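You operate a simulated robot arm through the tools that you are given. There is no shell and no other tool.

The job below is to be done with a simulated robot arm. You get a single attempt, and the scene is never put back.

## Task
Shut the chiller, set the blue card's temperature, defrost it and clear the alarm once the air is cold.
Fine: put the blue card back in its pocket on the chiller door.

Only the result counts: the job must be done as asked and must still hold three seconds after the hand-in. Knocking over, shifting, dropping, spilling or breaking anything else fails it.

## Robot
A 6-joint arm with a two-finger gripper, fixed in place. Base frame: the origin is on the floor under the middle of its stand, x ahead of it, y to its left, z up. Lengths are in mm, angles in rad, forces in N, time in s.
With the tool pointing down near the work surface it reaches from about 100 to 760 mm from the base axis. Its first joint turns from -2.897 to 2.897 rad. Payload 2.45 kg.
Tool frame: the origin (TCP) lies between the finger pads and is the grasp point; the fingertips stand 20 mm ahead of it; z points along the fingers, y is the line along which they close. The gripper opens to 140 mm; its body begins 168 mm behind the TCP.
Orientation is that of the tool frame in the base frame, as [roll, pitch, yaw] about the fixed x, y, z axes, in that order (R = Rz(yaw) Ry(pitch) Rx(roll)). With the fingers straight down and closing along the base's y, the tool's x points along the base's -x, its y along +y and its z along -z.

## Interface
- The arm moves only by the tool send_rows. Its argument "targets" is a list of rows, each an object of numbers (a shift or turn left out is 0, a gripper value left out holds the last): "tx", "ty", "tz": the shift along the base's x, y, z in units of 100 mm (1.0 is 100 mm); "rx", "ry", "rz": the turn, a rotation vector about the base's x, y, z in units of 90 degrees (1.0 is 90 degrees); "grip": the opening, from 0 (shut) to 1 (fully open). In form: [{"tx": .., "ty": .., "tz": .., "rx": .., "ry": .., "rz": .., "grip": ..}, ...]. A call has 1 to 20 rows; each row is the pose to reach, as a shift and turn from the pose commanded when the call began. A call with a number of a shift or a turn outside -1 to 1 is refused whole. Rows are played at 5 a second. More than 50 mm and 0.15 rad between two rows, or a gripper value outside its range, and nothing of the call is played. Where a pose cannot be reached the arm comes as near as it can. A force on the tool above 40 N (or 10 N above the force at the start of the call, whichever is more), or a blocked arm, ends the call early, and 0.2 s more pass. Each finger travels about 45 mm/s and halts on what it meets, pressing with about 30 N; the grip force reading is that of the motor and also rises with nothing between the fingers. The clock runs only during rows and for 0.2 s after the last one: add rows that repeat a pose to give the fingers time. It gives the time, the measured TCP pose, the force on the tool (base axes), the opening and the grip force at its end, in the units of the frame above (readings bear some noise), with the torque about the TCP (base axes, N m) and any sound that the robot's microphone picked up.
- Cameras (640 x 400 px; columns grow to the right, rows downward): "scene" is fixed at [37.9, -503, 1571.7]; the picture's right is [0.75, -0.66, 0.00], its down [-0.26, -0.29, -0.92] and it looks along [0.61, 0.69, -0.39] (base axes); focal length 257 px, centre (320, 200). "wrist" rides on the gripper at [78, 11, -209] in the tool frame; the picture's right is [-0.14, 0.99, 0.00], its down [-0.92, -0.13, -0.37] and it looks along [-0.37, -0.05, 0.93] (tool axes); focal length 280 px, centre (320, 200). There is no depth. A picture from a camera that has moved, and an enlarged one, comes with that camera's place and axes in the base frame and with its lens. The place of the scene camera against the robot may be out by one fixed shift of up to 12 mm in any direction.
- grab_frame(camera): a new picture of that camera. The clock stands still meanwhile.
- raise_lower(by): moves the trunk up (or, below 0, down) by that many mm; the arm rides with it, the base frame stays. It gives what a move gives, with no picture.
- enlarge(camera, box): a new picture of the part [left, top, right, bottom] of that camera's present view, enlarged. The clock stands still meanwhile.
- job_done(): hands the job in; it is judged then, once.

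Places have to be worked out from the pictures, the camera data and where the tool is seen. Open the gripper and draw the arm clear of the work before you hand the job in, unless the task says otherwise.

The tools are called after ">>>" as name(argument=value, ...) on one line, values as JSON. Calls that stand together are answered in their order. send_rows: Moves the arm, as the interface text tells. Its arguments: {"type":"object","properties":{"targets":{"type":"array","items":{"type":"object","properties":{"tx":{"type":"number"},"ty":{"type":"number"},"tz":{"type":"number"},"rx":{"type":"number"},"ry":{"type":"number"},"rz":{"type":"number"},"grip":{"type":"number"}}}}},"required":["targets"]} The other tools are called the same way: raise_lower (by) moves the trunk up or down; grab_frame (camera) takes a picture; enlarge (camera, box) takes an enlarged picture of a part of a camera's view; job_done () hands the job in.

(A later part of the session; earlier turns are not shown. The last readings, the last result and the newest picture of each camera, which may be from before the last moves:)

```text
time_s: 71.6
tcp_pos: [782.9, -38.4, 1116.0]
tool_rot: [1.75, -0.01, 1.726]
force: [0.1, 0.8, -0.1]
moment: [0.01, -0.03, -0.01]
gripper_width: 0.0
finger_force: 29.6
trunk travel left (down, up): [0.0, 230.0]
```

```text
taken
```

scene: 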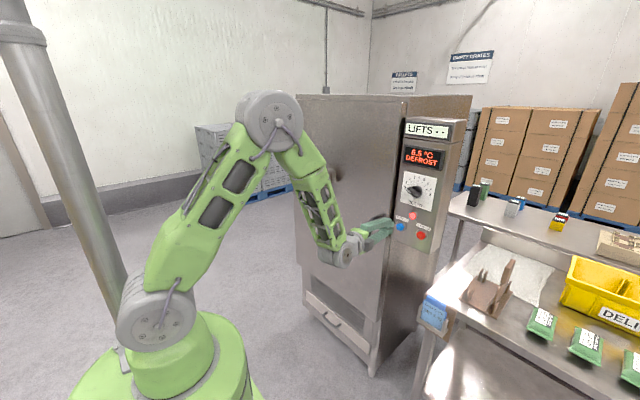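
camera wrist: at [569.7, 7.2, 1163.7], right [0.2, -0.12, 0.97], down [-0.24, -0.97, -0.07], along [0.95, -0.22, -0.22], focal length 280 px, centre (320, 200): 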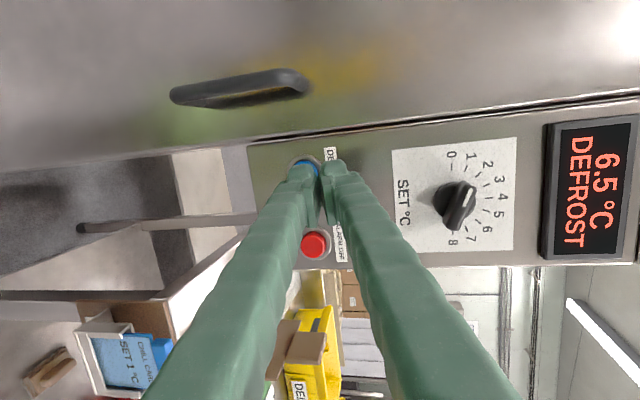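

Continue the unwinding roll another 90°, retreating a bit and shifting right.

>>> send_rows(targets=[{"rx": -0.087, "ry": -0.0145, "rz": 0.0158, "tx": -0.1}, {"rx": -0.174, "ry": -0.029, "rz": 0.0315, "tx": -0.2, "ty": -0.1}, {"rx": -0.261, "ry": -0.0435, "rz": 0.0473, "tx": -0.3, "ty": -0.2}, {"rx": -0.348, "ry": -0.058, "rz": 0.063, "tx": -0.4, "ty": -0.3}, {"rx": -0.435, "ry": -0.0725, "rz": 0.0788, "tx": -0.5, "ty": -0.4}, {"rx": -0.522, "ry": -0.087, "rz": 0.0946, "tx": -0.6, "ty": -0.5}, {"rx": -0.609, "ry": -0.1015, "rz": 0.1104, "tx": -0.7, "ty": -0.6}, {"rx": -0.696, "ry": -0.116, "rz": 0.1261, "tx": -0.7, "ty": -0.7}, {"rx": -0.783, "ry": -0.1305, "rz": 0.1419, "tx": -0.7, "ty": -0.8}, {"rx": -0.87, "ry": -0.145, "rz": 0.1577, "tx": -0.7, "ty": -0.9}, {"rx": -0.95, "ry": -0.158, "rz": 0.172, "tx": -0.7, "ty": -1.0}])

>>> grab_frame(camera="wrist")

```text
time_s: 74.0
tcp_pos: [712.4, -138.5, 1116.0]
tool_rot: [2.889, 1.393, 3.047]
force: [-0.1, -0.5, -1.1]
moment: [-0.01, 0.03, -0.02]
gripper_width: 0.0
finger_force: 29.3
trunk travel left (down, up): [0.0, 230.0]
```

```text
taken
camera wrist: at [494.9, -159.1, 1074.8], right [-0.13, 0.98, 0.18], down [-0.18, -0.2, 0.96], along [0.98, 0.09, 0.2], focal length 280 px, centre (320, 200)
```

wrist: 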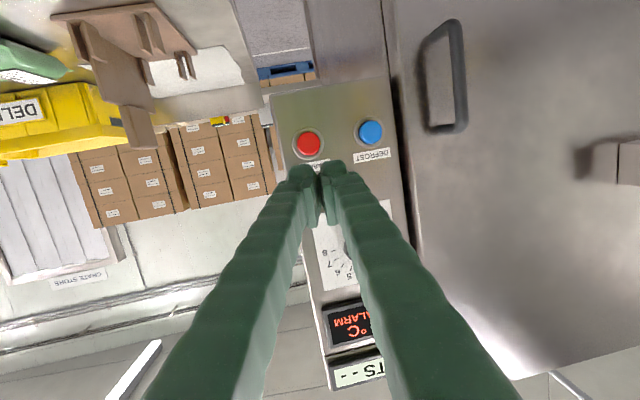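

>>> enlarge(camera="scene", box=[380, 110, 470, 260])

```text
2.67 times, centred on (425, 185) of scene
camera zoom: at [37.9, -503.0, 1571.7], right [0.75, -0.66, 0.0], down [-0.26, -0.29, -0.92], along [0.61, 0.69, -0.39], focal length 686 px, centre (40, 240)
```

zoom: 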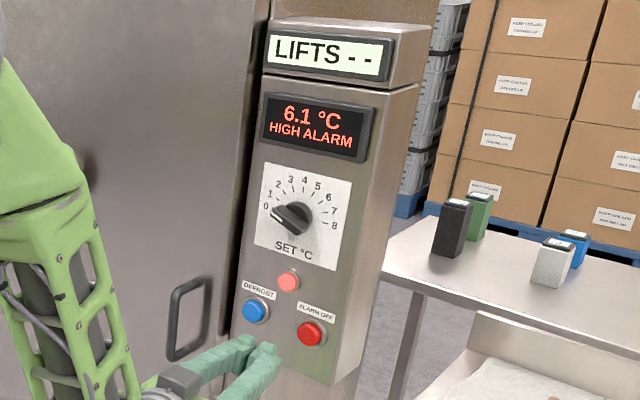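

Defrost is finished; it shows 6.1 °C HIGH ALARM, so it must still cool. Meanwhile I tilt the tool down to go for the card.

>>> send_rows(targets=[{"tx": -0.1, "ry": 0.08, "tz": 0.1}, {"tx": -0.2, "ry": 0.16, "tz": 0.2}, {"tx": -0.3, "ry": 0.24, "tz": 0.3}, {"tx": -0.4, "ry": 0.32, "tz": 0.4}, {"tx": -0.5, "ry": 0.4, "tz": 0.5}, {"tx": -0.5, "ry": 0.48, "tz": 0.5}, {"tx": -0.5, "ry": 0.55, "tz": 0.5, "ty": -0.1}, {"tx": -0.5, "ry": 0.55, "tz": 0.5, "ty": -0.3}])

>>> grab_frame(camera="wrist")

>>> grab_frame(camera="scene")

```text
time_s: 75.8
tcp_pos: [663.6, -167.6, 1165.6]
tool_rot: [2.97, 0.528, 3.121]
force: [0.3, -0.3, 0.2]
moment: [-0.01, 0.01, 0.0]
gripper_width: 0.0
finger_force: 29.1
trunk travel left (down, up): [0.0, 230.0]
```

```text
taken
camera wrist: at [491.2, -188.3, 1304.6], right [0.05, 0.98, 0.21], down [0.62, -0.2, 0.76], along [0.78, 0.09, -0.61], focal length 280 px, centre (320, 200)
```

wrist: 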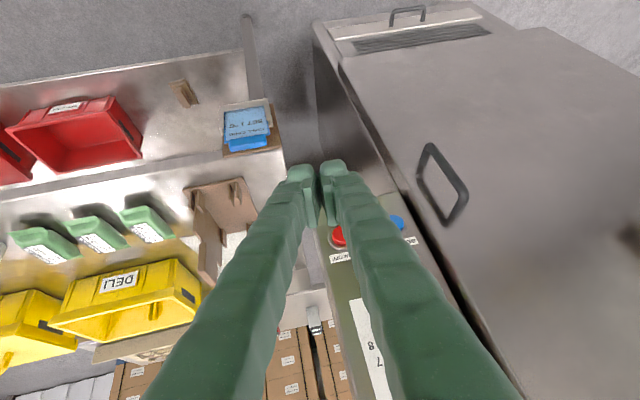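

```text
taken
```

scene: 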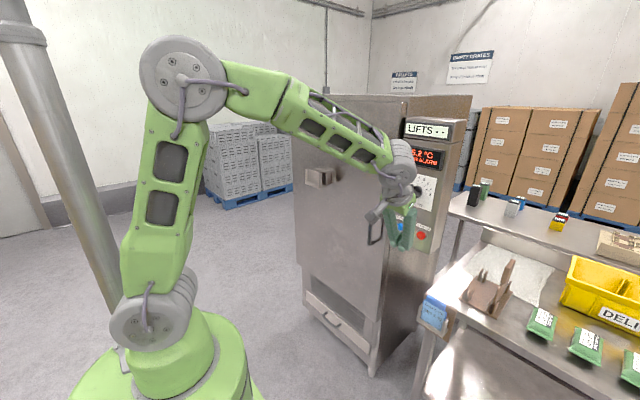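

No flags; the wrist is now in its normal configuration. I zoom on the card in the wrist view.

>>> enlarge(camera="wrist", box=[190, 70, 320, 180])

>>> enlarge(camera="scene", box=[400, 280, 470, 350])

```text
3.64 times, centred on (255, 125) of wrist
camera zoom: at [491.2, -188.3, 1304.6], right [0.05, 0.98, 0.21], down [0.62, -0.2, 0.76], along [0.78, 0.09, -0.61], focal length 1020 px, centre (556, 473)
```

zoom: 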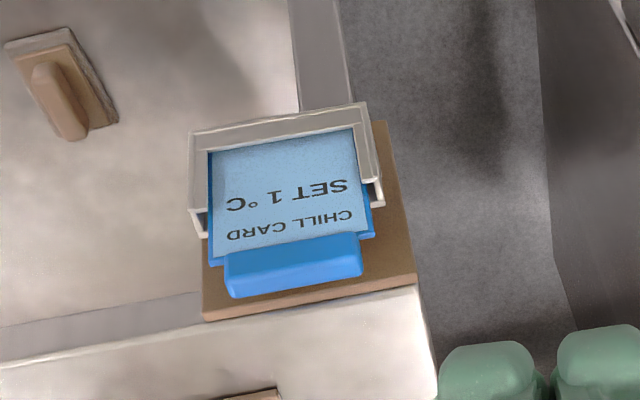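

```text
5.71 times, centred on (435, 315) of scene
camera zoom: at [37.9, -503.0, 1571.7], right [0.75, -0.66, 0.0], down [-0.26, -0.29, -0.92], along [0.61, 0.69, -0.39], focal length 1470 px, centre (-337, -457)
```

zoom: 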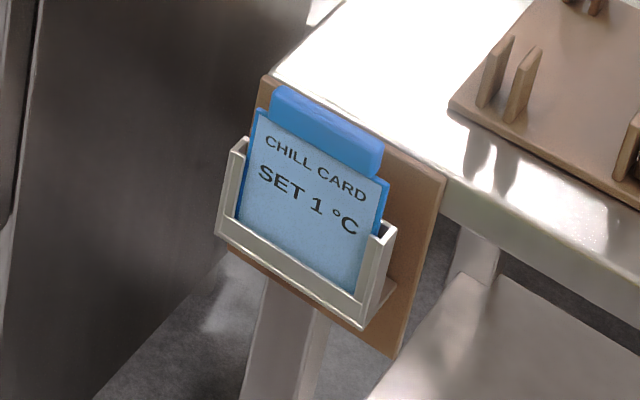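

Card's tab is near (833,-250,869), about 72 mm wide, card facing −x. I'll grip the tab by its two ends (along y). I level the hand, open it to ~112 mm and move above/in front of the card for a closer look.

>>> send_rows(targets=[{"tx": 0.1, "ty": -0.2, "tz": -0.1, "rx": -0.05, "rz": -0.02, "grip": 0.8}, {"tx": 0.2, "ty": -0.4, "tz": -0.3, "rx": -0.094, "rz": -0.042, "grip": 0.8}, {"tx": 0.4, "ty": -0.6, "tz": -0.5, "rx": -0.094, "rz": -0.042, "grip": 0.8}, {"tx": 0.6, "ty": -0.8, "tz": -0.7, "rx": -0.094, "rz": -0.042, "grip": 0.8}, {"tx": 0.7, "ty": -0.82, "tz": -0.9, "rx": -0.094, "rz": -0.042, "grip": 0.8}, {"tx": 0.7, "ty": -0.82, "tz": -1.0, "rx": -0.094, "rz": -0.042, "grip": 0.8}])

>>> grab_frame(camera="wrist")

>>> grab_frame(camera="scene")

```text
time_s: 77.2
tcp_pos: [731.6, -249.8, 1067.5]
tool_rot: [-3.138, 0.533, 3.141]
force: [-0.2, 0.0, 0.4]
moment: [-0.01, -0.04, -0.03]
gripper_width: 112.0
finger_force: 0.0
trunk travel left (down, up): [0.0, 230.0]
```

```text
taken
camera wrist: at [559.1, -237.6, 1206.2], right [0.12, 0.99, 0.07], down [0.61, -0.13, 0.79], along [0.79, -0.05, -0.62], focal length 280 px, centre (320, 200)
```

wrist: 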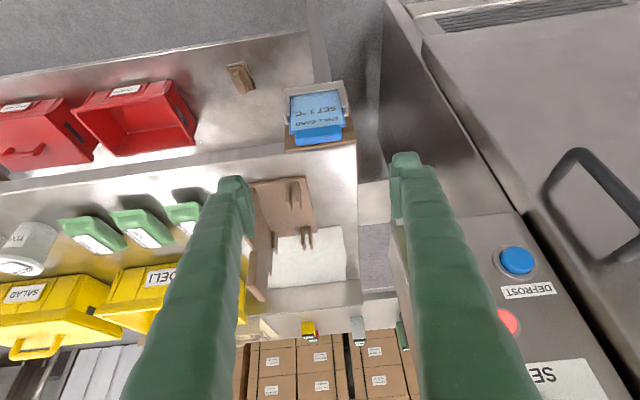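

```text
taken
```

scene: 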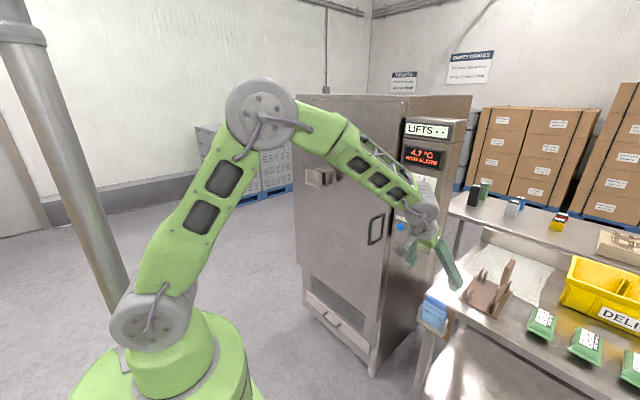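

>>> enlarge(camera="wrist", box=[270, 70, 370, 160])

>>> enlarge(camera="scene", box=[410, 285, 460, 340])

```text
4.44 times, centred on (320, 115) of wrist
camera zoom: at [559.1, -237.6, 1206.2], right [0.12, 0.99, 0.07], down [0.61, -0.13, 0.79], along [0.79, -0.05, -0.62], focal length 1246 px, centre (320, 578)
```

zoom: 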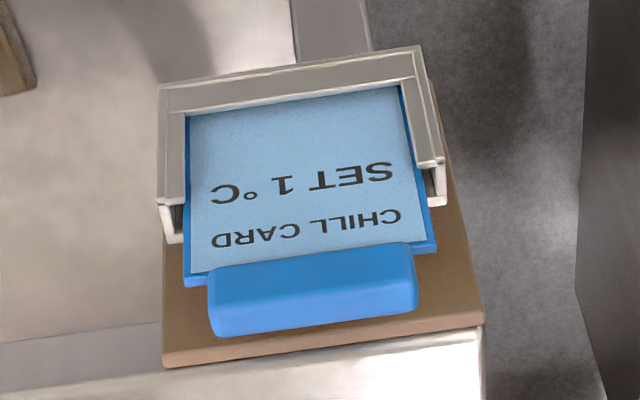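

```text
7.27 times, centred on (435, 312) of scene
camera zoom: at [37.9, -503.0, 1571.7], right [0.75, -0.66, 0.0], down [-0.26, -0.29, -0.92], along [0.61, 0.69, -0.39], focal length 1870 px, centre (-516, -618)
```

zoom: 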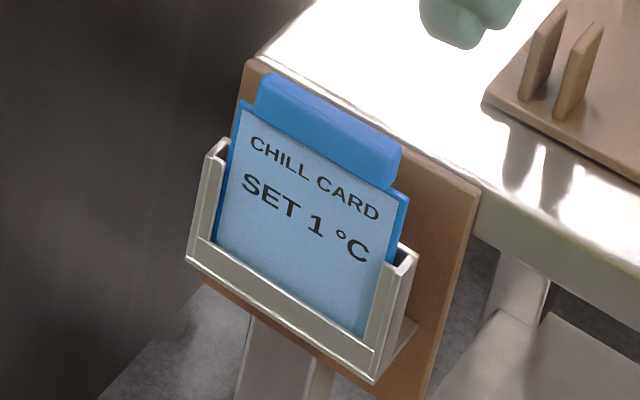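

Measured: tab spans y −283…−213, z ≈862–881, x ≈825–839; holder posts top at z≈848, board at x≈850. Target grasp TCP ≈(824,−248.5,884). I descend along the tool axis, stopping short for a check.

>>> send_rows(targets=[{"tx": 0.1, "tz": -0.2, "grip": 0.714}, {"tx": 0.2, "tz": -0.4, "grip": 0.714}, {"tx": 0.3, "tz": -0.6, "ty": 0.01}, {"tx": 0.4, "tz": -0.8, "ty": 0.01}, {"tx": 0.5, "tz": -1.0, "ty": 0.01}])

>>> send_rows(targets=[{"tx": 0.1, "tz": -0.2}, {"tx": 0.2, "tz": -0.4}, {"tx": 0.3, "tz": -0.55}])

>>> grab_frame(camera="wrist")

>>> enlarge(camera="scene", box=[390, 240, 490, 350])

```text
time_s: 78.4
tcp_pos: [783.3, -249.3, 966.3]
tool_rot: [-3.139, 0.532, 3.142]
force: [0.3, 0.0, 0.9]
moment: [0.03, 0.0, 0.02]
gripper_width: 99.9
finger_force: 0.1
trunk travel left (down, up): [0.0, 230.0]
```

```text
time_s: 79.2
tcp_pos: [813.6, -250.8, 910.0]
tool_rot: [3.141, 0.534, -3.141]
force: [0.0, -0.5, 0.1]
moment: [0.04, 0.01, 0.0]
gripper_width: 99.9
finger_force: 0.1
trunk travel left (down, up): [0.0, 230.0]
```

```text
taken
camera wrist: at [640.0, -238.4, 1050.2], right [0.12, 0.99, 0.07], down [0.61, -0.13, 0.78], along [0.79, -0.05, -0.62], focal length 280 px, centre (320, 200)
```

wrist: 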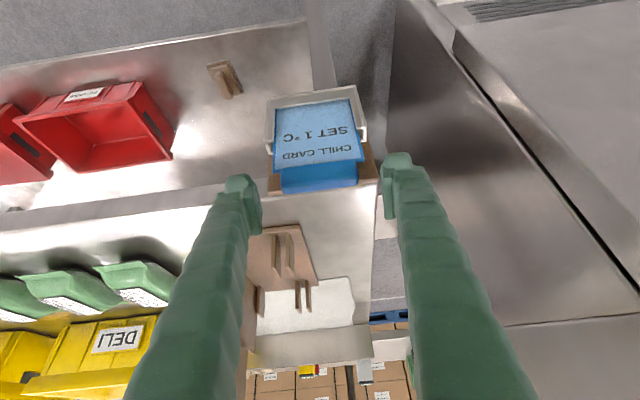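

```text
3.64 times, centred on (440, 295) of scene
camera zoom: at [37.9, -503.0, 1571.7], right [0.75, -0.66, 0.0], down [-0.26, -0.29, -0.92], along [0.61, 0.69, -0.39], focal length 935 px, centre (-116, -146)
```

zoom: 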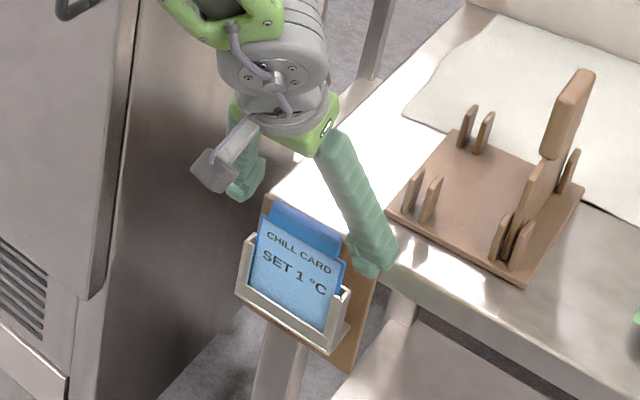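

The tab is centred between the fingers. Final descent to the grasp pose in small steps.

>>> send_rows(targets=[{"tx": 0.04, "tz": -0.1}, {"tx": 0.08, "tz": -0.2}, {"tx": 0.1, "tz": -0.26}, {"tx": 0.1, "tz": -0.26}])

>>> grab_frame(camera="wrist")

>>> enlarge(camera="scene", box=[400, 260, 480, 350])

```text
time_s: 80.2
tcp_pos: [823.6, -250.4, 886.8]
tool_rot: [-3.14, 0.533, -3.14]
force: [0.1, -0.1, -0.3]
moment: [0.02, 0.0, -0.02]
gripper_width: 100.1
finger_force: 0.0
trunk travel left (down, up): [0.0, 230.0]
```

```text
taken
camera wrist: at [650.0, -238.5, 1024.0], right [0.12, 0.99, 0.07], down [0.61, -0.13, 0.78], along [0.79, -0.05, -0.62], focal length 280 px, centre (320, 200)
```

wrist: 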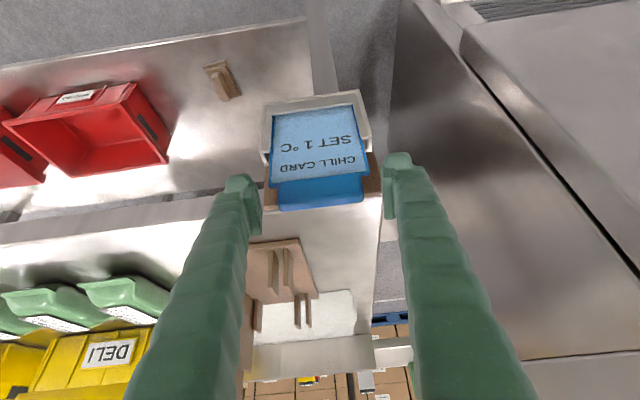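

```text
4.44 times, centred on (440, 305) of scene
camera zoom: at [37.9, -503.0, 1571.7], right [0.75, -0.66, 0.0], down [-0.26, -0.29, -0.92], along [0.61, 0.69, -0.39], focal length 1143 px, centre (-213, -267)
```

zoom: 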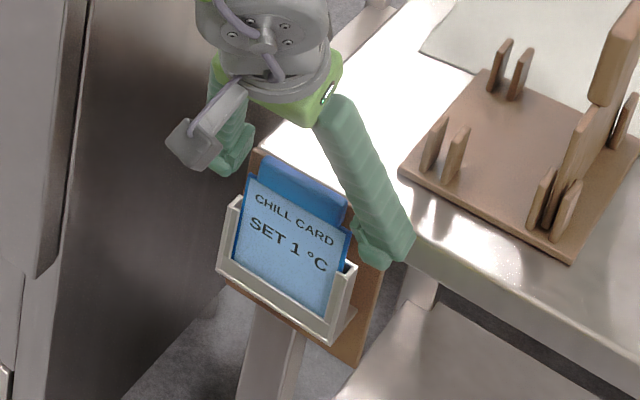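

The tips are level with the tab. I lower 1.5 mm more and close on the tab ends.

>>> send_rows(targets=[{"tz": -0.015}, {"tz": -0.015, "grip": 0.4}, {"tz": -0.015, "grip": 0.4}, {"tz": -0.015, "grip": 0.4}, {"tz": -0.015, "grip": 0.4}])

>>> grab_frame(camera="wrist")

>>> enlarge(camera="scene", box=[400, 260, 480, 350])

```text
time_s: 81.4
tcp_pos: [823.0, -249.8, 882.9]
tool_rot: [3.141, 0.531, 3.14]
force: [-0.1, 3.6, 0.9]
moment: [0.15, -0.01, 0.0]
gripper_width: 82.9
finger_force: 29.5
trunk travel left (down, up): [0.0, 230.0]
```

```text
taken
camera wrist: at [649.9, -238.3, 1023.2], right [0.12, 0.99, 0.07], down [0.61, -0.13, 0.78], along [0.79, -0.05, -0.62], focal length 280 px, centre (320, 200)
```

wrist: 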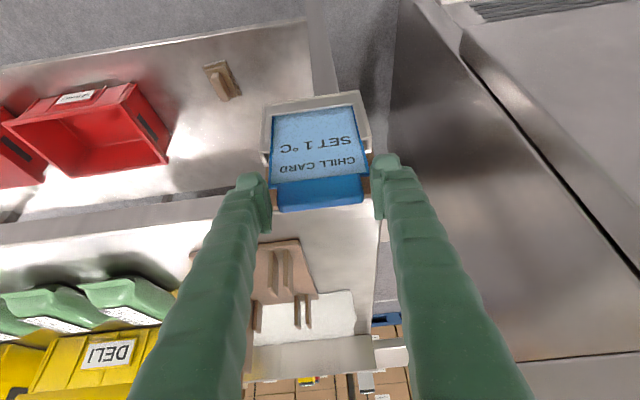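

```text
4.44 times, centred on (440, 305) of scene
camera zoom: at [37.9, -503.0, 1571.7], right [0.75, -0.66, 0.0], down [-0.26, -0.29, -0.92], along [0.61, 0.69, -0.39], focal length 1143 px, centre (-213, -267)
```

zoom: 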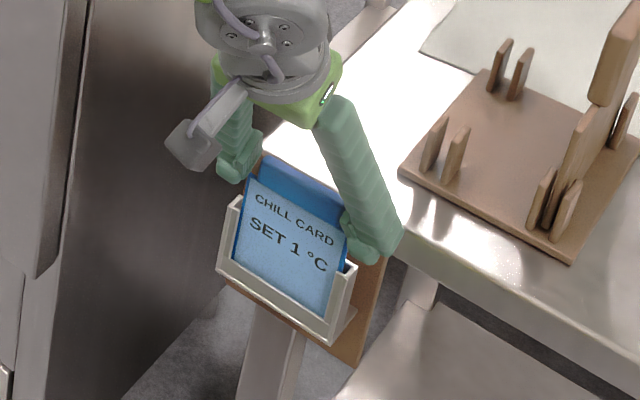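

The fingers stopped at 83 mm – they caught the card's shoulders rather than the tab (70 mm). I reopen, rise 6 mm, and close again on the tab.

>>> send_rows(targets=[{"grip": 0.714}, {"grip": 0.714}, {"tz": 0.03, "grip": 0.714}, {"tz": 0.06, "grip": 0.714}, {"tz": 0.06, "grip": 0.4}, {"tz": 0.06, "grip": 0.4}, {"tz": 0.06, "grip": 0.4}, {"tz": 0.06, "grip": 0.4}])

>>> grab_frame(camera="wrist")

>>> enlarge(camera="scene", box=[400, 260, 480, 350])

```text
time_s: 83.2
tcp_pos: [823.1, -249.7, 893.9]
tool_rot: [-3.137, 0.537, 3.141]
force: [-3.3, 1.5, 22.7]
moment: [0.19, 0.14, -0.01]
gripper_width: 66.6
finger_force: 29.5
trunk travel left (down, up): [0.0, 230.0]
```

```text
taken
camera wrist: at [649.0, -237.8, 1031.6], right [0.12, 0.99, 0.07], down [0.6, -0.13, 0.79], along [0.79, -0.05, -0.61], focal length 280 px, centre (320, 200)
```

wrist: 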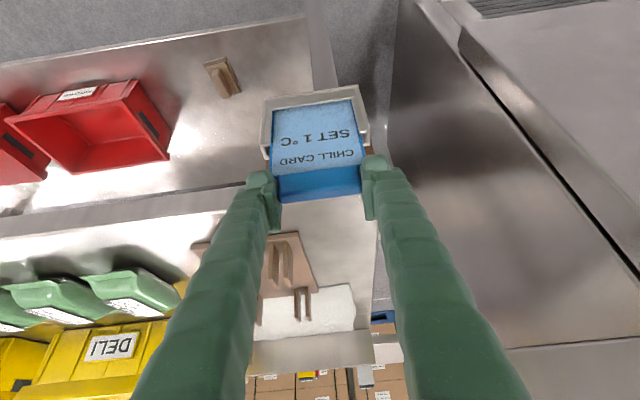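

```text
4.44 times, centred on (440, 305) of scene
camera zoom: at [37.9, -503.0, 1571.7], right [0.75, -0.66, 0.0], down [-0.26, -0.29, -0.92], along [0.61, 0.69, -0.39], focal length 1143 px, centre (-213, -267)
```

zoom: 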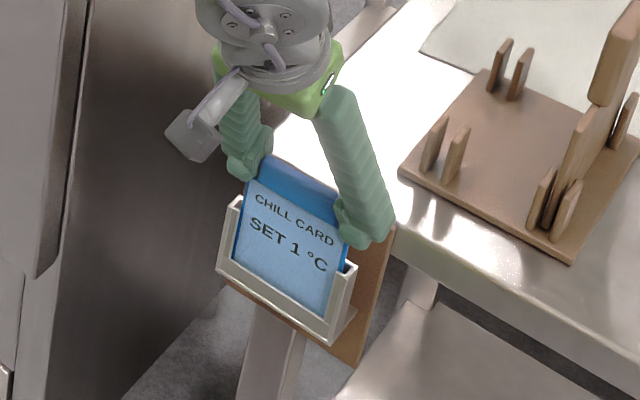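

The tab is now gripped at 66.6 mm with the tips resting on the shoulders. I lift straight up slowly.

>>> send_rows(targets=[{"tz": 0.06, "grip": 0.4}, {"tz": 0.12}, {"tz": 0.2}, {"tz": 0.3}, {"tz": 0.45}, {"tz": 0.6}, {"tz": 0.75}, {"tz": 0.9}, {"tz": 1.0}])

>>> grab_frame(camera="wrist")

>>> enlarge(camera="scene", box=[380, 220, 480, 350])

```text
time_s: 85.2
tcp_pos: [822.9, -250.2, 988.3]
tool_rot: [3.141, 0.531, -3.14]
force: [-0.3, -0.3, 0.1]
moment: [-0.01, -0.02, -0.03]
gripper_width: 66.8
finger_force: 30.4
trunk travel left (down, up): [0.0, 230.0]
```

```text
taken
camera wrist: at [649.7, -237.8, 1128.7], right [0.12, 0.99, 0.07], down [0.61, -0.13, 0.78], along [0.79, -0.05, -0.62], focal length 280 px, centre (320, 200)
```

wrist: 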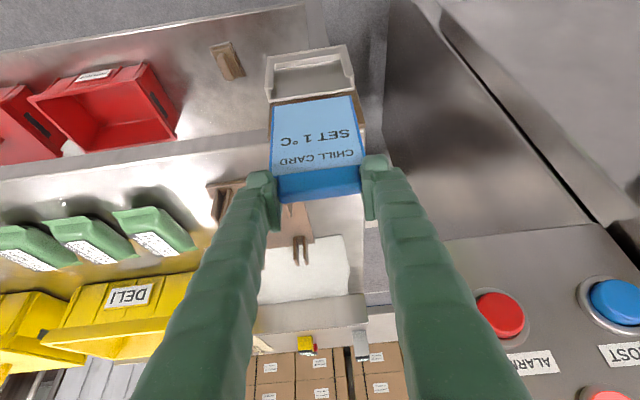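

```text
3.08 times, centred on (430, 285) of scene
camera zoom: at [37.9, -503.0, 1571.7], right [0.75, -0.66, 0.0], down [-0.26, -0.29, -0.92], along [0.61, 0.69, -0.39], focal length 791 px, centre (-18, -62)
```

zoom: 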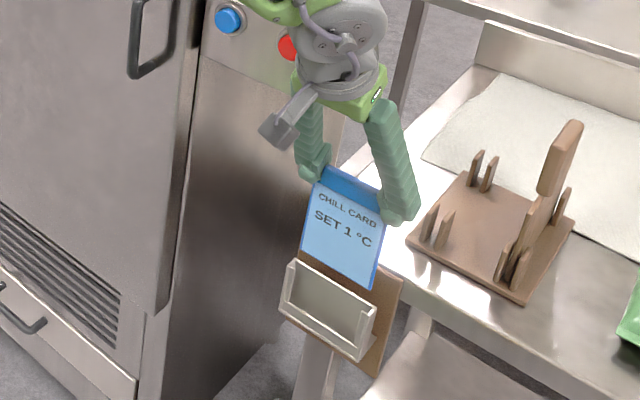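

The card is out of the holder, hanging vertical. I retreat from the table, then raise the trunk fully for the pocket on the door.

>>> send_rows(targets=[{"tz": 0.2}, {"tz": 0.4}, {"tz": 0.5, "tx": -0.2}, {"tz": 0.5, "tx": -0.4}, {"tz": 0.5, "tx": -0.6}, {"tz": 0.5, "tx": -0.8}, {"tz": 0.5, "tx": -1.0}])

>>> raise_lower(by=225)

>>> grab_frame(camera="wrist")

>>> grab_frame(camera="scene")

```text
time_s: 86.8
tcp_pos: [721.1, -248.4, 1040.3]
tool_rot: [-3.14, 0.532, 3.139]
force: [0.0, 0.4, -0.6]
moment: [-0.03, -0.04, -0.01]
gripper_width: 66.8
finger_force: 30.1
trunk travel left (down, up): [0.0, 230.0]
```

```text
time_s: 89.2
tcp_pos: [722.1, -248.9, 1263.9]
tool_rot: [-3.141, 0.531, 3.14]
force: [-1.2, -0.2, -0.2]
moment: [-0.01, -0.02, -0.01]
gripper_width: 66.5
finger_force: 30.1
trunk travel left (down, up): [-225.0, 5.0]
```

```text
taken
camera wrist: at [549.2, -237.0, 1403.5], right [0.12, 0.99, 0.07], down [0.61, -0.13, 0.78], along [0.79, -0.05, -0.62], focal length 280 px, centre (320, 200)
```

wrist: 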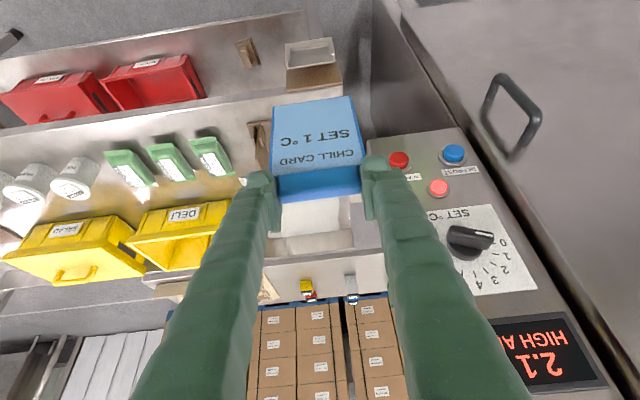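

```text
taken
```

scene: 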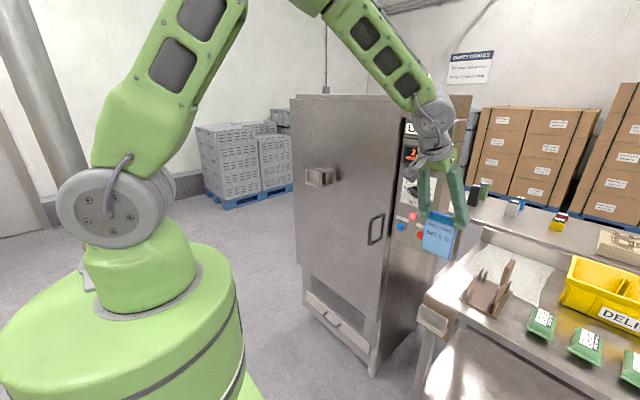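

Air is at 2.1 °C and falling. I zoom on the pocket in the scene view before carrying the card over.

>>> enlarge(camera="scene", box=[290, 145, 360, 215])

>>> send_rows(targets=[{"tx": -0.25, "tz": 0.1}, {"tx": -0.5, "tz": 0.2}, {"tx": -0.75, "ty": 0.25, "tz": 0.3}, {"tx": -0.9, "ty": 0.5, "tz": 0.4}, {"tx": -0.9, "ty": 0.75, "tz": 0.4}, {"tx": -0.9, "ty": 1.0, "tz": 0.4}])

>>> send_rows(targets=[{"ty": 0.3}, {"ty": 0.6}, {"ty": 0.9}, {"ty": 1.0}])

>>> send_rows(targets=[{"ty": 0.3}, {"ty": 0.6}, {"ty": 0.9}, {"ty": 1.0}])

>>> grab_frame(camera="wrist")

>>> grab_frame(camera="scene")

```text
5.71 times, centred on (325, 180) of scene
camera zoom: at [37.9, -503.0, 1571.7], right [0.75, -0.66, 0.0], down [-0.26, -0.29, -0.92], along [0.61, 0.69, -0.39], focal length 1470 px, centre (291, 314)
```

zoom: 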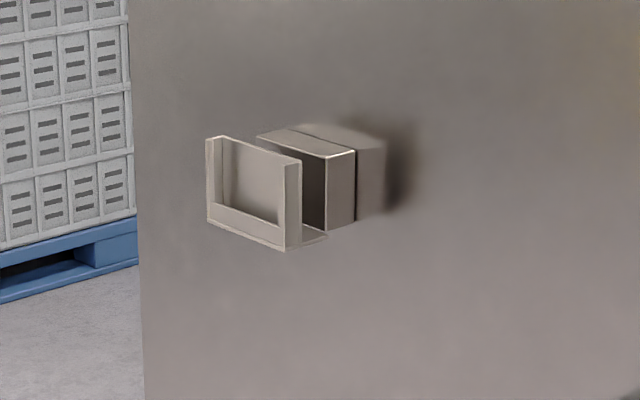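

```text
time_s: 90.6
tcp_pos: [632.0, -148.9, 1304.3]
tool_rot: [-3.14, 0.533, -3.142]
force: [-0.5, 0.4, -0.2]
moment: [-0.05, 0.02, -0.01]
gripper_width: 66.6
finger_force: 30.0
trunk travel left (down, up): [-225.0, 5.0]
```

```text
time_s: 91.6
tcp_pos: [631.6, -48.0, 1304.1]
tool_rot: [-3.141, 0.533, 3.141]
force: [0.2, 0.4, -0.7]
moment: [0.01, 0.01, -0.01]
gripper_width: 66.2
finger_force: 29.9
trunk travel left (down, up): [-225.0, 5.0]
```

```text
time_s: 92.6
tcp_pos: [632.5, 51.3, 1303.5]
tool_rot: [-3.141, 0.534, -3.141]
force: [0.3, -0.1, -0.5]
moment: [0.02, 0.01, 0.01]
gripper_width: 66.7
finger_force: 29.6
trunk travel left (down, up): [-225.0, 5.0]
```

```text
taken
camera wrist: at [460.1, 63.1, 1442.4], right [0.12, 0.99, 0.07], down [0.61, -0.13, 0.78], along [0.79, -0.05, -0.62], focal length 280 px, centre (320, 200)
```

wrist: 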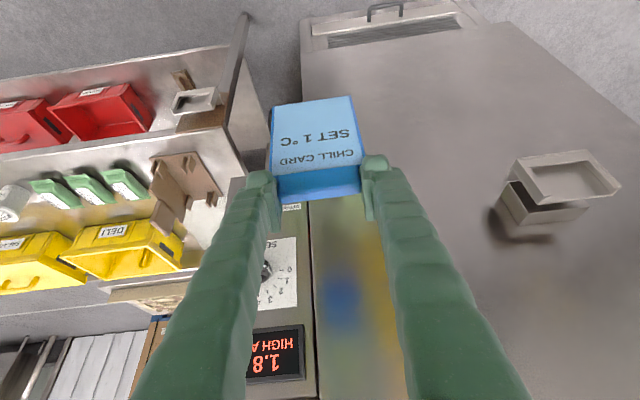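

```text
taken
```

scene: 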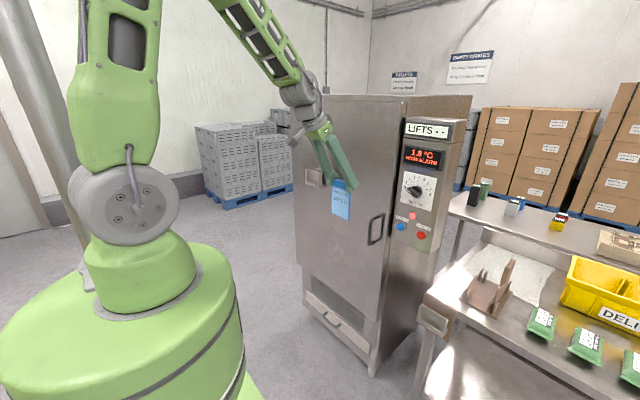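

The air reads 1.8 °C. Pocket is visible at right; I continue left to line up with it, keeping x≈632 clear of the pocket.

>>> send_rows(targets=[{"ty": 0.3}, {"ty": 0.6}, {"ty": 0.9}, {"ty": 1.0}])

>>> send_rows(targets=[{"ty": 0.3}, {"ty": 0.6}, {"ty": 0.9}, {"ty": 1.0}])

>>> grab_frame(camera="wrist")

>>> enlarge(camera="wrist", box=[340, 100, 560, 260])

```text
time_s: 93.6
tcp_pos: [630.7, 150.0, 1305.0]
tool_rot: [3.141, 0.532, 3.14]
force: [-0.1, -0.1, 0.1]
moment: [0.01, -0.02, -0.04]
gripper_width: 66.5
finger_force: 30.3
trunk travel left (down, up): [-225.0, 5.0]
```

```text
time_s: 94.6
tcp_pos: [631.5, 251.7, 1304.8]
tool_rot: [3.141, 0.531, 3.14]
force: [-0.3, 0.2, 0.0]
moment: [-0.01, 0.0, -0.02]
gripper_width: 66.5
finger_force: 30.1
trunk travel left (down, up): [-225.0, 5.0]
```

```text
taken
camera wrist: at [459.5, 264.0, 1444.5], right [0.12, 0.99, 0.07], down [0.61, -0.13, 0.78], along [0.79, -0.05, -0.62], focal length 280 px, centre (320, 200)
```

wrist: 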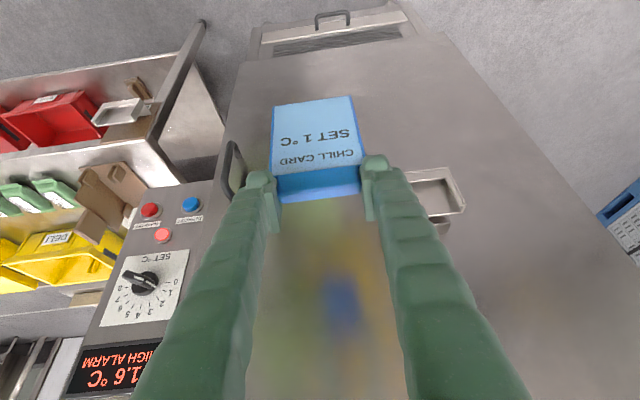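

```text
2.50 times, centred on (450, 180) of wrist
camera zoom: at [459.5, 264.0, 1444.5], right [0.12, 0.99, 0.07], down [0.61, -0.13, 0.78], along [0.79, -0.05, -0.62], focal length 701 px, centre (-5, 250)
```

zoom: 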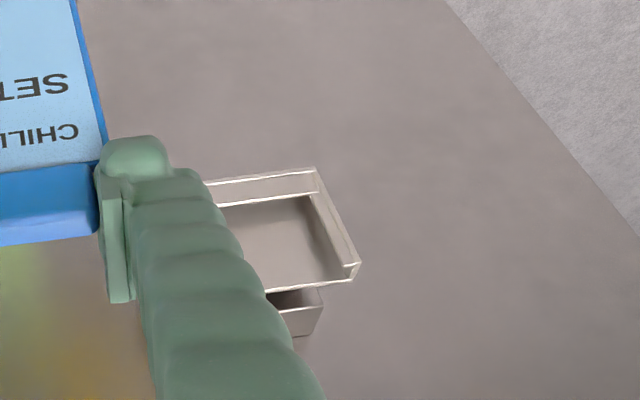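

The right finger hides part of the pocket from here; I step back 100 mm right to get a clean zoomed measurement.

>>> send_rows(targets=[{"ty": -0.3}, {"ty": -0.6}, {"ty": -0.9}, {"ty": -1.0}])

>>> enlarge(camera="wrist", box=[440, 130, 580, 260])

>>> enlarge(camera="scene", box=[295, 155, 355, 205])

```text
time_s: 95.6
tcp_pos: [631.9, 152.4, 1304.3]
tool_rot: [-3.14, 0.533, -3.141]
force: [0.3, -0.7, -0.8]
moment: [-0.06, -0.03, 0.02]
gripper_width: 66.4
finger_force: 29.5
trunk travel left (down, up): [-225.0, 5.0]
```

```text
3.08 times, centred on (510, 195) of wrist
camera zoom: at [458.7, 163.5, 1444.0], right [0.12, 0.99, 0.07], down [0.61, -0.13, 0.78], along [0.79, -0.05, -0.62], focal length 863 px, centre (-265, 215)
```

zoom: 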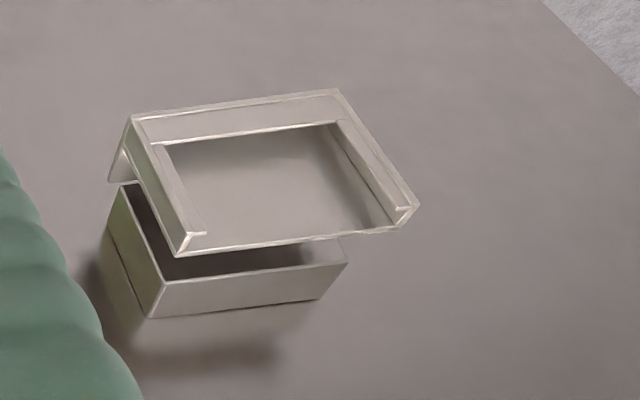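

```text
8.00 times, centred on (325, 180) of scene
camera zoom: at [37.9, -503.0, 1571.7], right [0.75, -0.66, 0.0], down [-0.26, -0.29, -0.92], along [0.61, 0.69, -0.39], focal length 2058 px, centre (280, 360)
```

zoom: 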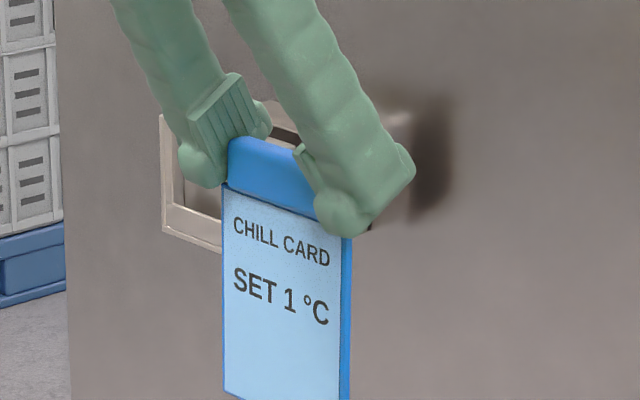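

>>> enlarge(camera="wrist", box=[465, 150, 515, 235])

>>> enlarge(camera="wrist", box=[510, 150, 560, 235])

>>> enlarge(camera="scene", box=[410, 295, 460, 345])

```text
4.71 times, centred on (490, 192) of wrist
camera zoom: at [458.7, 163.5, 1444.0], right [0.12, 0.99, 0.07], down [0.61, -0.13, 0.78], along [0.79, -0.05, -0.62], focal length 1320 px, centre (-480, 235)
```

zoom: 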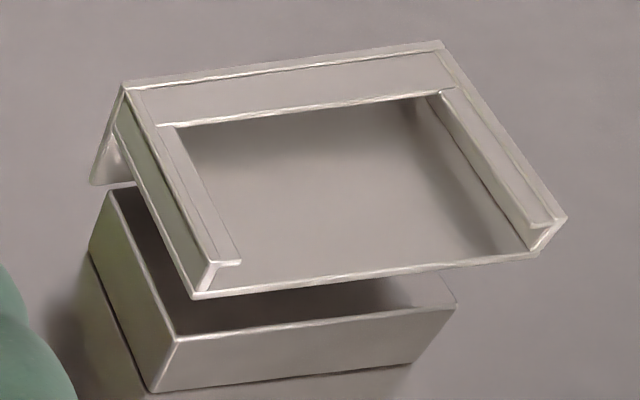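

```text
4.71 times, centred on (535, 192) of wrist
camera zoom: at [458.7, 163.5, 1444.0], right [0.12, 0.99, 0.07], down [0.61, -0.13, 0.78], along [0.79, -0.05, -0.62], focal length 1320 px, centre (-692, 235)
```

zoom: 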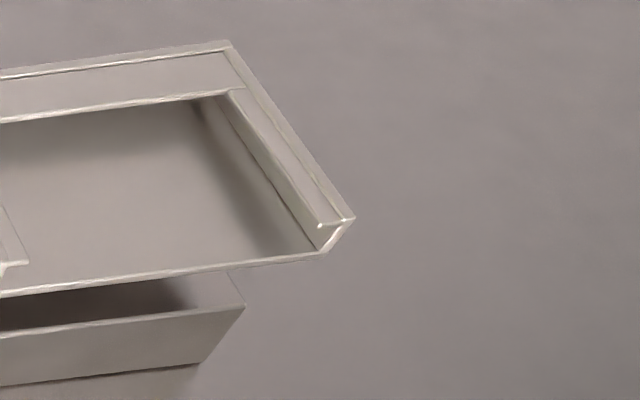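

```text
8.00 times, centred on (435, 320) of scene
camera zoom: at [37.9, -503.0, 1571.7], right [0.75, -0.66, 0.0], down [-0.26, -0.29, -0.92], along [0.61, 0.69, -0.39], focal length 2058 px, centre (-600, -760)
```

zoom: 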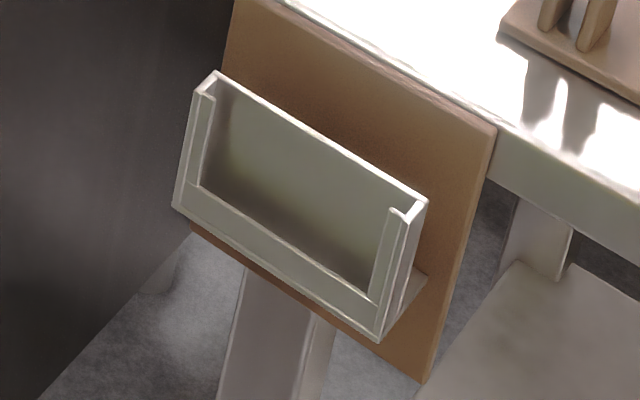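

Now the pocket is clear: a tray with back plate, low front lip and post flanges, same as the table holder. Its front top corners are ≈(787.5, 341…439.5, 1231.6), so the seated grasp TCP should be ≈(796, 388.6, 1289). I rise and move in line with it first.

>>> send_rows(targets=[{"tz": 0.2, "ty": 0.2}, {"tz": 0.4, "ty": 0.4}, {"tz": 0.6, "ty": 0.6}, {"tz": 0.7, "ty": 0.8}, {"tz": 0.7, "ty": 1.0}])

>>> send_rows(targets=[{"ty": 0.3}, {"ty": 0.6}, {"ty": 0.9}, {"ty": 1.0}])

>>> send_rows(targets=[{"ty": 0.2, "tx": 0.2}, {"ty": 0.36, "tx": 0.4}, {"ty": 0.36, "tx": 0.4}])

>>> grab_frame(camera="wrist")

>>> grab_frame(camera="scene")

```text
time_s: 96.8
tcp_pos: [631.7, 252.9, 1376.2]
tool_rot: [-3.14, 0.532, -3.142]
force: [0.4, 0.2, 0.1]
moment: [-0.04, 0.01, 0.03]
gripper_width: 66.5
finger_force: 30.2
trunk travel left (down, up): [-225.0, 5.0]
```

```text
time_s: 97.8
tcp_pos: [631.1, 352.4, 1375.0]
tool_rot: [-3.141, 0.533, 3.141]
force: [-1.1, 0.2, 0.4]
moment: [0.01, 0.02, 0.0]
gripper_width: 66.6
finger_force: 30.0
trunk travel left (down, up): [-225.0, 5.0]
```

```text
time_s: 98.6
tcp_pos: [672.6, 388.0, 1375.0]
tool_rot: [3.142, 0.532, 3.14]
force: [0.0, 0.6, 0.1]
moment: [0.0, -0.04, 0.02]
gripper_width: 66.6
finger_force: 30.0
trunk travel left (down, up): [-225.0, 5.0]
```

```text
taken
camera wrist: at [498.7, 399.7, 1513.2], right [0.12, 0.99, 0.07], down [0.61, -0.13, 0.78], along [0.79, -0.05, -0.62], focal length 280 px, centre (320, 200)
```

wrist: 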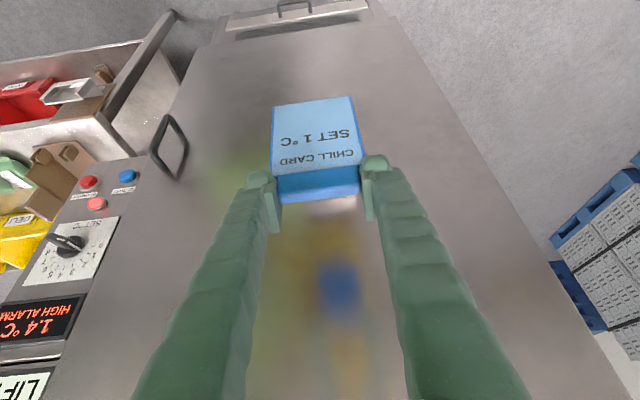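

```text
taken
```

scene: 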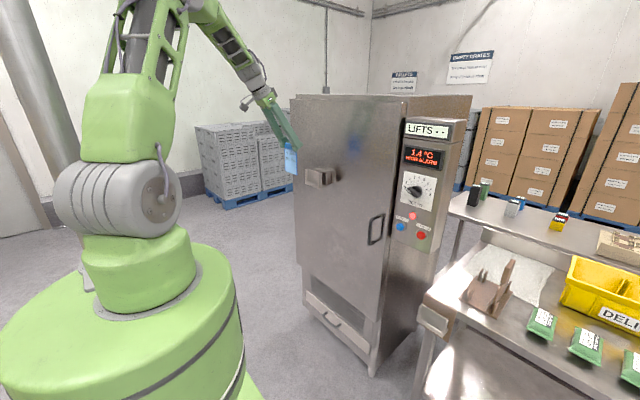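

In line with the pocket at y≈388, z 1375; now I move forward above it, checking reach.

>>> send_rows(targets=[{"tx": 0.2}, {"tx": 0.4}, {"tx": 0.6}, {"tx": 0.8}])

>>> enlarge(camera="scene", box=[270, 120, 370, 210])

>>> grab_frame(camera="wrist")

```text
time_s: 99.6
tcp_pos: [752.1, 387.4, 1373.3]
tool_rot: [-3.141, 0.531, 3.141]
force: [0.7, -0.9, -0.8]
moment: [-0.01, 0.05, -0.03]
gripper_width: 66.6
finger_force: 30.1
trunk travel left (down, up): [-225.0, 5.0]
```

```text
4.44 times, centred on (320, 165) of scene
camera zoom: at [37.9, -503.0, 1571.7], right [0.75, -0.66, 0.0], down [-0.26, -0.29, -0.92], along [0.61, 0.69, -0.39], focal length 1143 px, centre (320, 356)
```

zoom: 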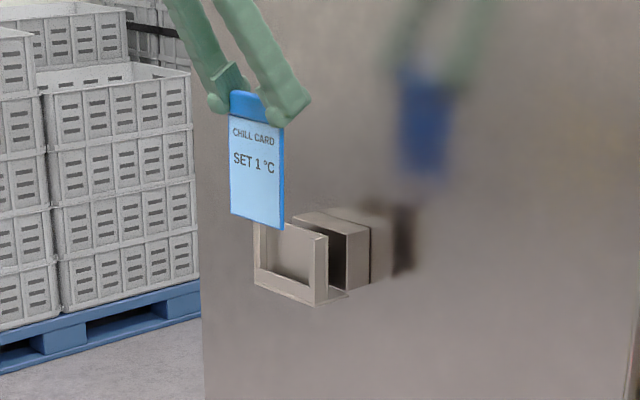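

```text
taken
camera wrist: at [579.4, 399.9, 1513.2], right [0.12, 0.99, 0.07], down [0.61, -0.13, 0.78], along [0.79, -0.05, -0.62], focal length 280 px, centre (320, 200)
```

wrist: 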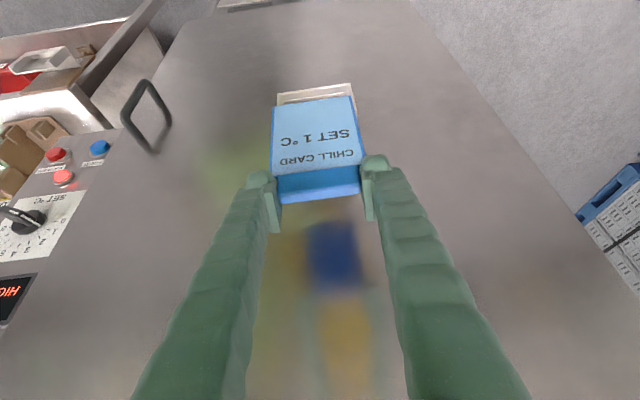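

Still reachable, and the pocket lip shows just beyond the card with about 1.5 mm offset in y. I move the last 44 mm forward above the slot.

>>> send_rows(targets=[{"tx": 0.15, "ty": 0.01}, {"tx": 0.3, "ty": 0.015}, {"tx": 0.44, "ty": 0.015}, {"tx": 0.44, "ty": 0.015}])

>>> enlarge(camera="scene", box=[280, 130, 350, 200])

>>> enlarge(camera="wrist", box=[250, 60, 390, 220])

```text
time_s: 100.6
tcp_pos: [795.5, 389.2, 1374.2]
tool_rot: [3.141, 0.532, 3.141]
force: [1.0, 0.6, -0.5]
moment: [0.01, 0.01, 0.0]
gripper_width: 66.7
finger_force: 29.9
trunk travel left (down, up): [-225.0, 5.0]
```

```text
5.71 times, centred on (315, 165) of scene
camera zoom: at [37.9, -503.0, 1571.7], right [0.75, -0.66, 0.0], down [-0.26, -0.29, -0.92], along [0.61, 0.69, -0.39], focal length 1470 px, centre (349, 400)
```

zoom: 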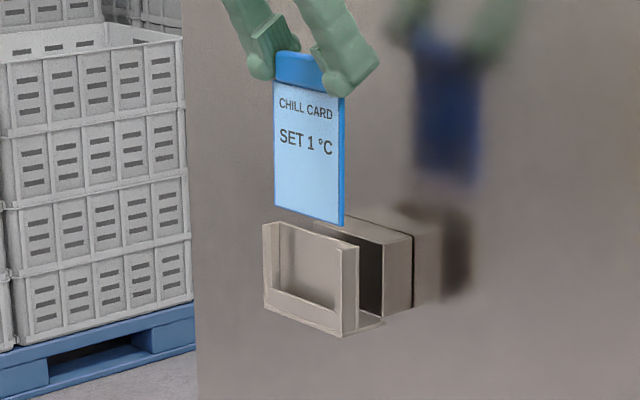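

```text
2.50 times, centred on (320, 140) of wrist
camera zoom: at [623.0, 400.9, 1514.4], right [0.12, 0.99, 0.07], down [0.61, -0.13, 0.79], along [0.79, -0.05, -0.62], focal length 701 px, centre (320, 350)
```

zoom: 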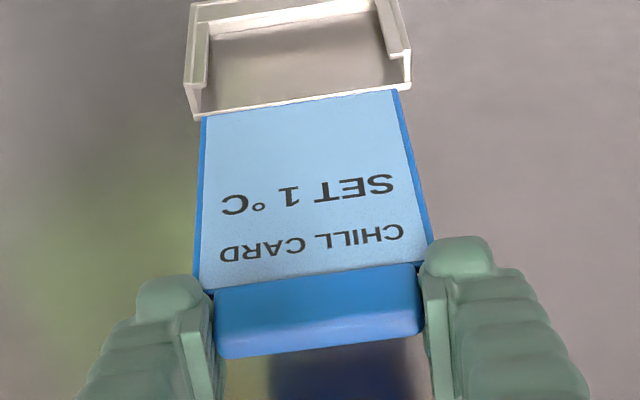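

Very close: the card hangs just above the slot. I lower 10 mm and re-check the alignment before entering.

>>> send_rows(targets=[{"tz": -0.05}, {"tz": -0.1}, {"tz": -0.1}])

>>> enlarge(camera="wrist", box=[280, 60, 370, 130])

>>> enlarge(camera="scene", box=[295, 150, 345, 200])

```text
time_s: 101.4
tcp_pos: [797.0, 389.1, 1363.9]
tool_rot: [-3.14, 0.533, -3.14]
force: [0.6, 0.7, -0.3]
moment: [0.01, -0.01, 0.01]
gripper_width: 66.3
finger_force: 30.1
trunk travel left (down, up): [-225.0, 5.0]
```

```text
5.71 times, centred on (325, 95) of wrist
camera zoom: at [623.3, 400.3, 1503.7], right [0.12, 0.99, 0.07], down [0.61, -0.13, 0.78], along [0.79, -0.05, -0.62], focal length 1602 px, centre (291, 800)
```

zoom: 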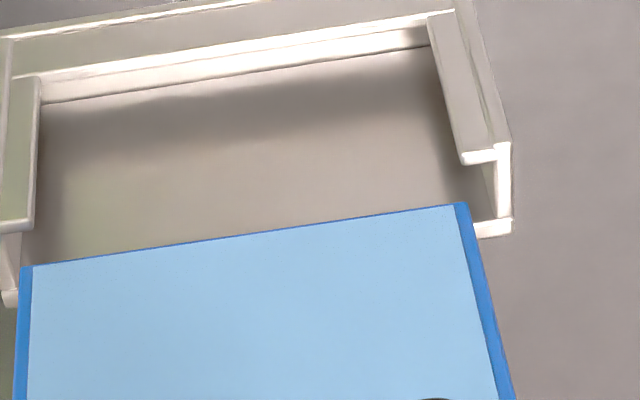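

```text
8.00 times, centred on (320, 175) of scene
camera zoom: at [37.9, -503.0, 1571.7], right [0.75, -0.66, 0.0], down [-0.26, -0.29, -0.92], along [0.61, 0.69, -0.39], focal length 2058 px, centre (320, 400)
```

zoom: 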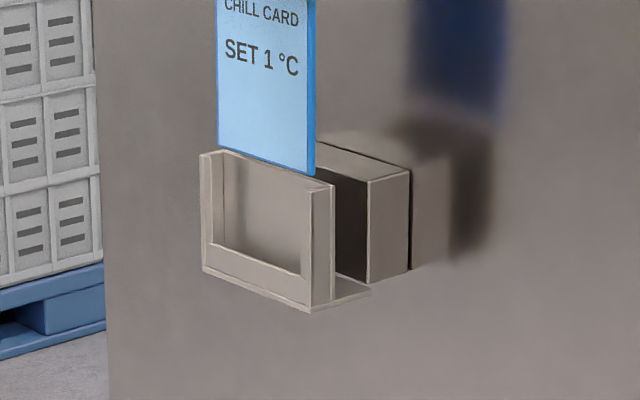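

The card's edge sits within the slot depth-wise, but it's ~2.5 mm too far toward −y. I shift +2.5 mm in y and lower 3 mm, then check again.

>>> send_rows(targets=[{"ty": 0.025}, {"ty": 0.025, "tz": -0.03}, {"ty": 0.025, "tz": -0.03}])

>>> enlarge(camera="wrist", box=[270, 60, 370, 130])

>>> enlarge(camera="scene", box=[295, 150, 345, 200])

```text
time_s: 102.2
tcp_pos: [797.0, 391.0, 1359.4]
tool_rot: [-3.141, 0.534, 3.141]
force: [-0.6, -0.1, -0.5]
moment: [-0.01, 0.05, 0.02]
gripper_width: 66.2
finger_force: 29.8
trunk travel left (down, up): [-225.0, 5.0]
```

```text
5.71 times, centred on (320, 95) of wrist
camera zoom: at [623.3, 402.9, 1500.8], right [0.12, 0.99, 0.07], down [0.61, -0.13, 0.78], along [0.79, -0.05, -0.62], focal length 1602 px, centre (320, 800)
```

zoom: 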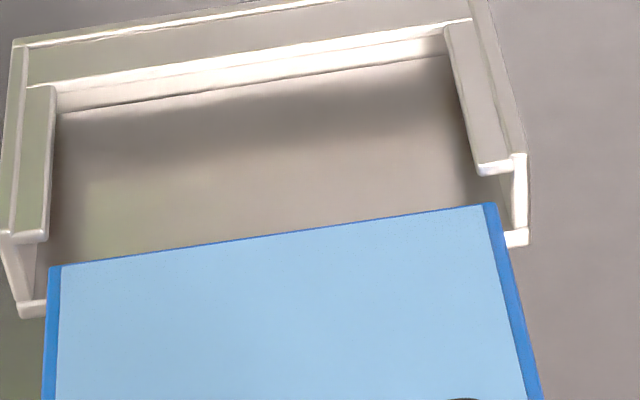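

```text
8.00 times, centred on (320, 175) of scene
camera zoom: at [37.9, -503.0, 1571.7], right [0.75, -0.66, 0.0], down [-0.26, -0.29, -0.92], along [0.61, 0.69, -0.39], focal length 2058 px, centre (320, 400)
```

zoom: 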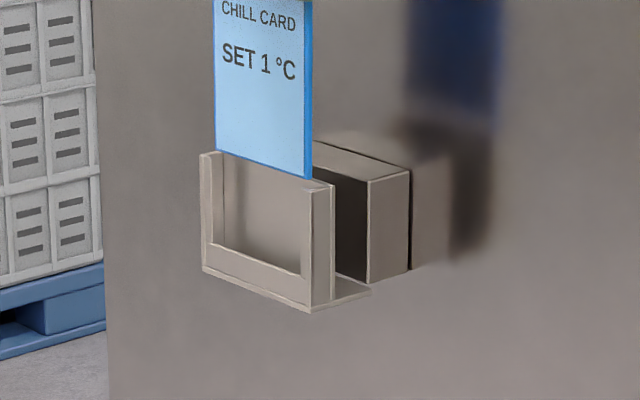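

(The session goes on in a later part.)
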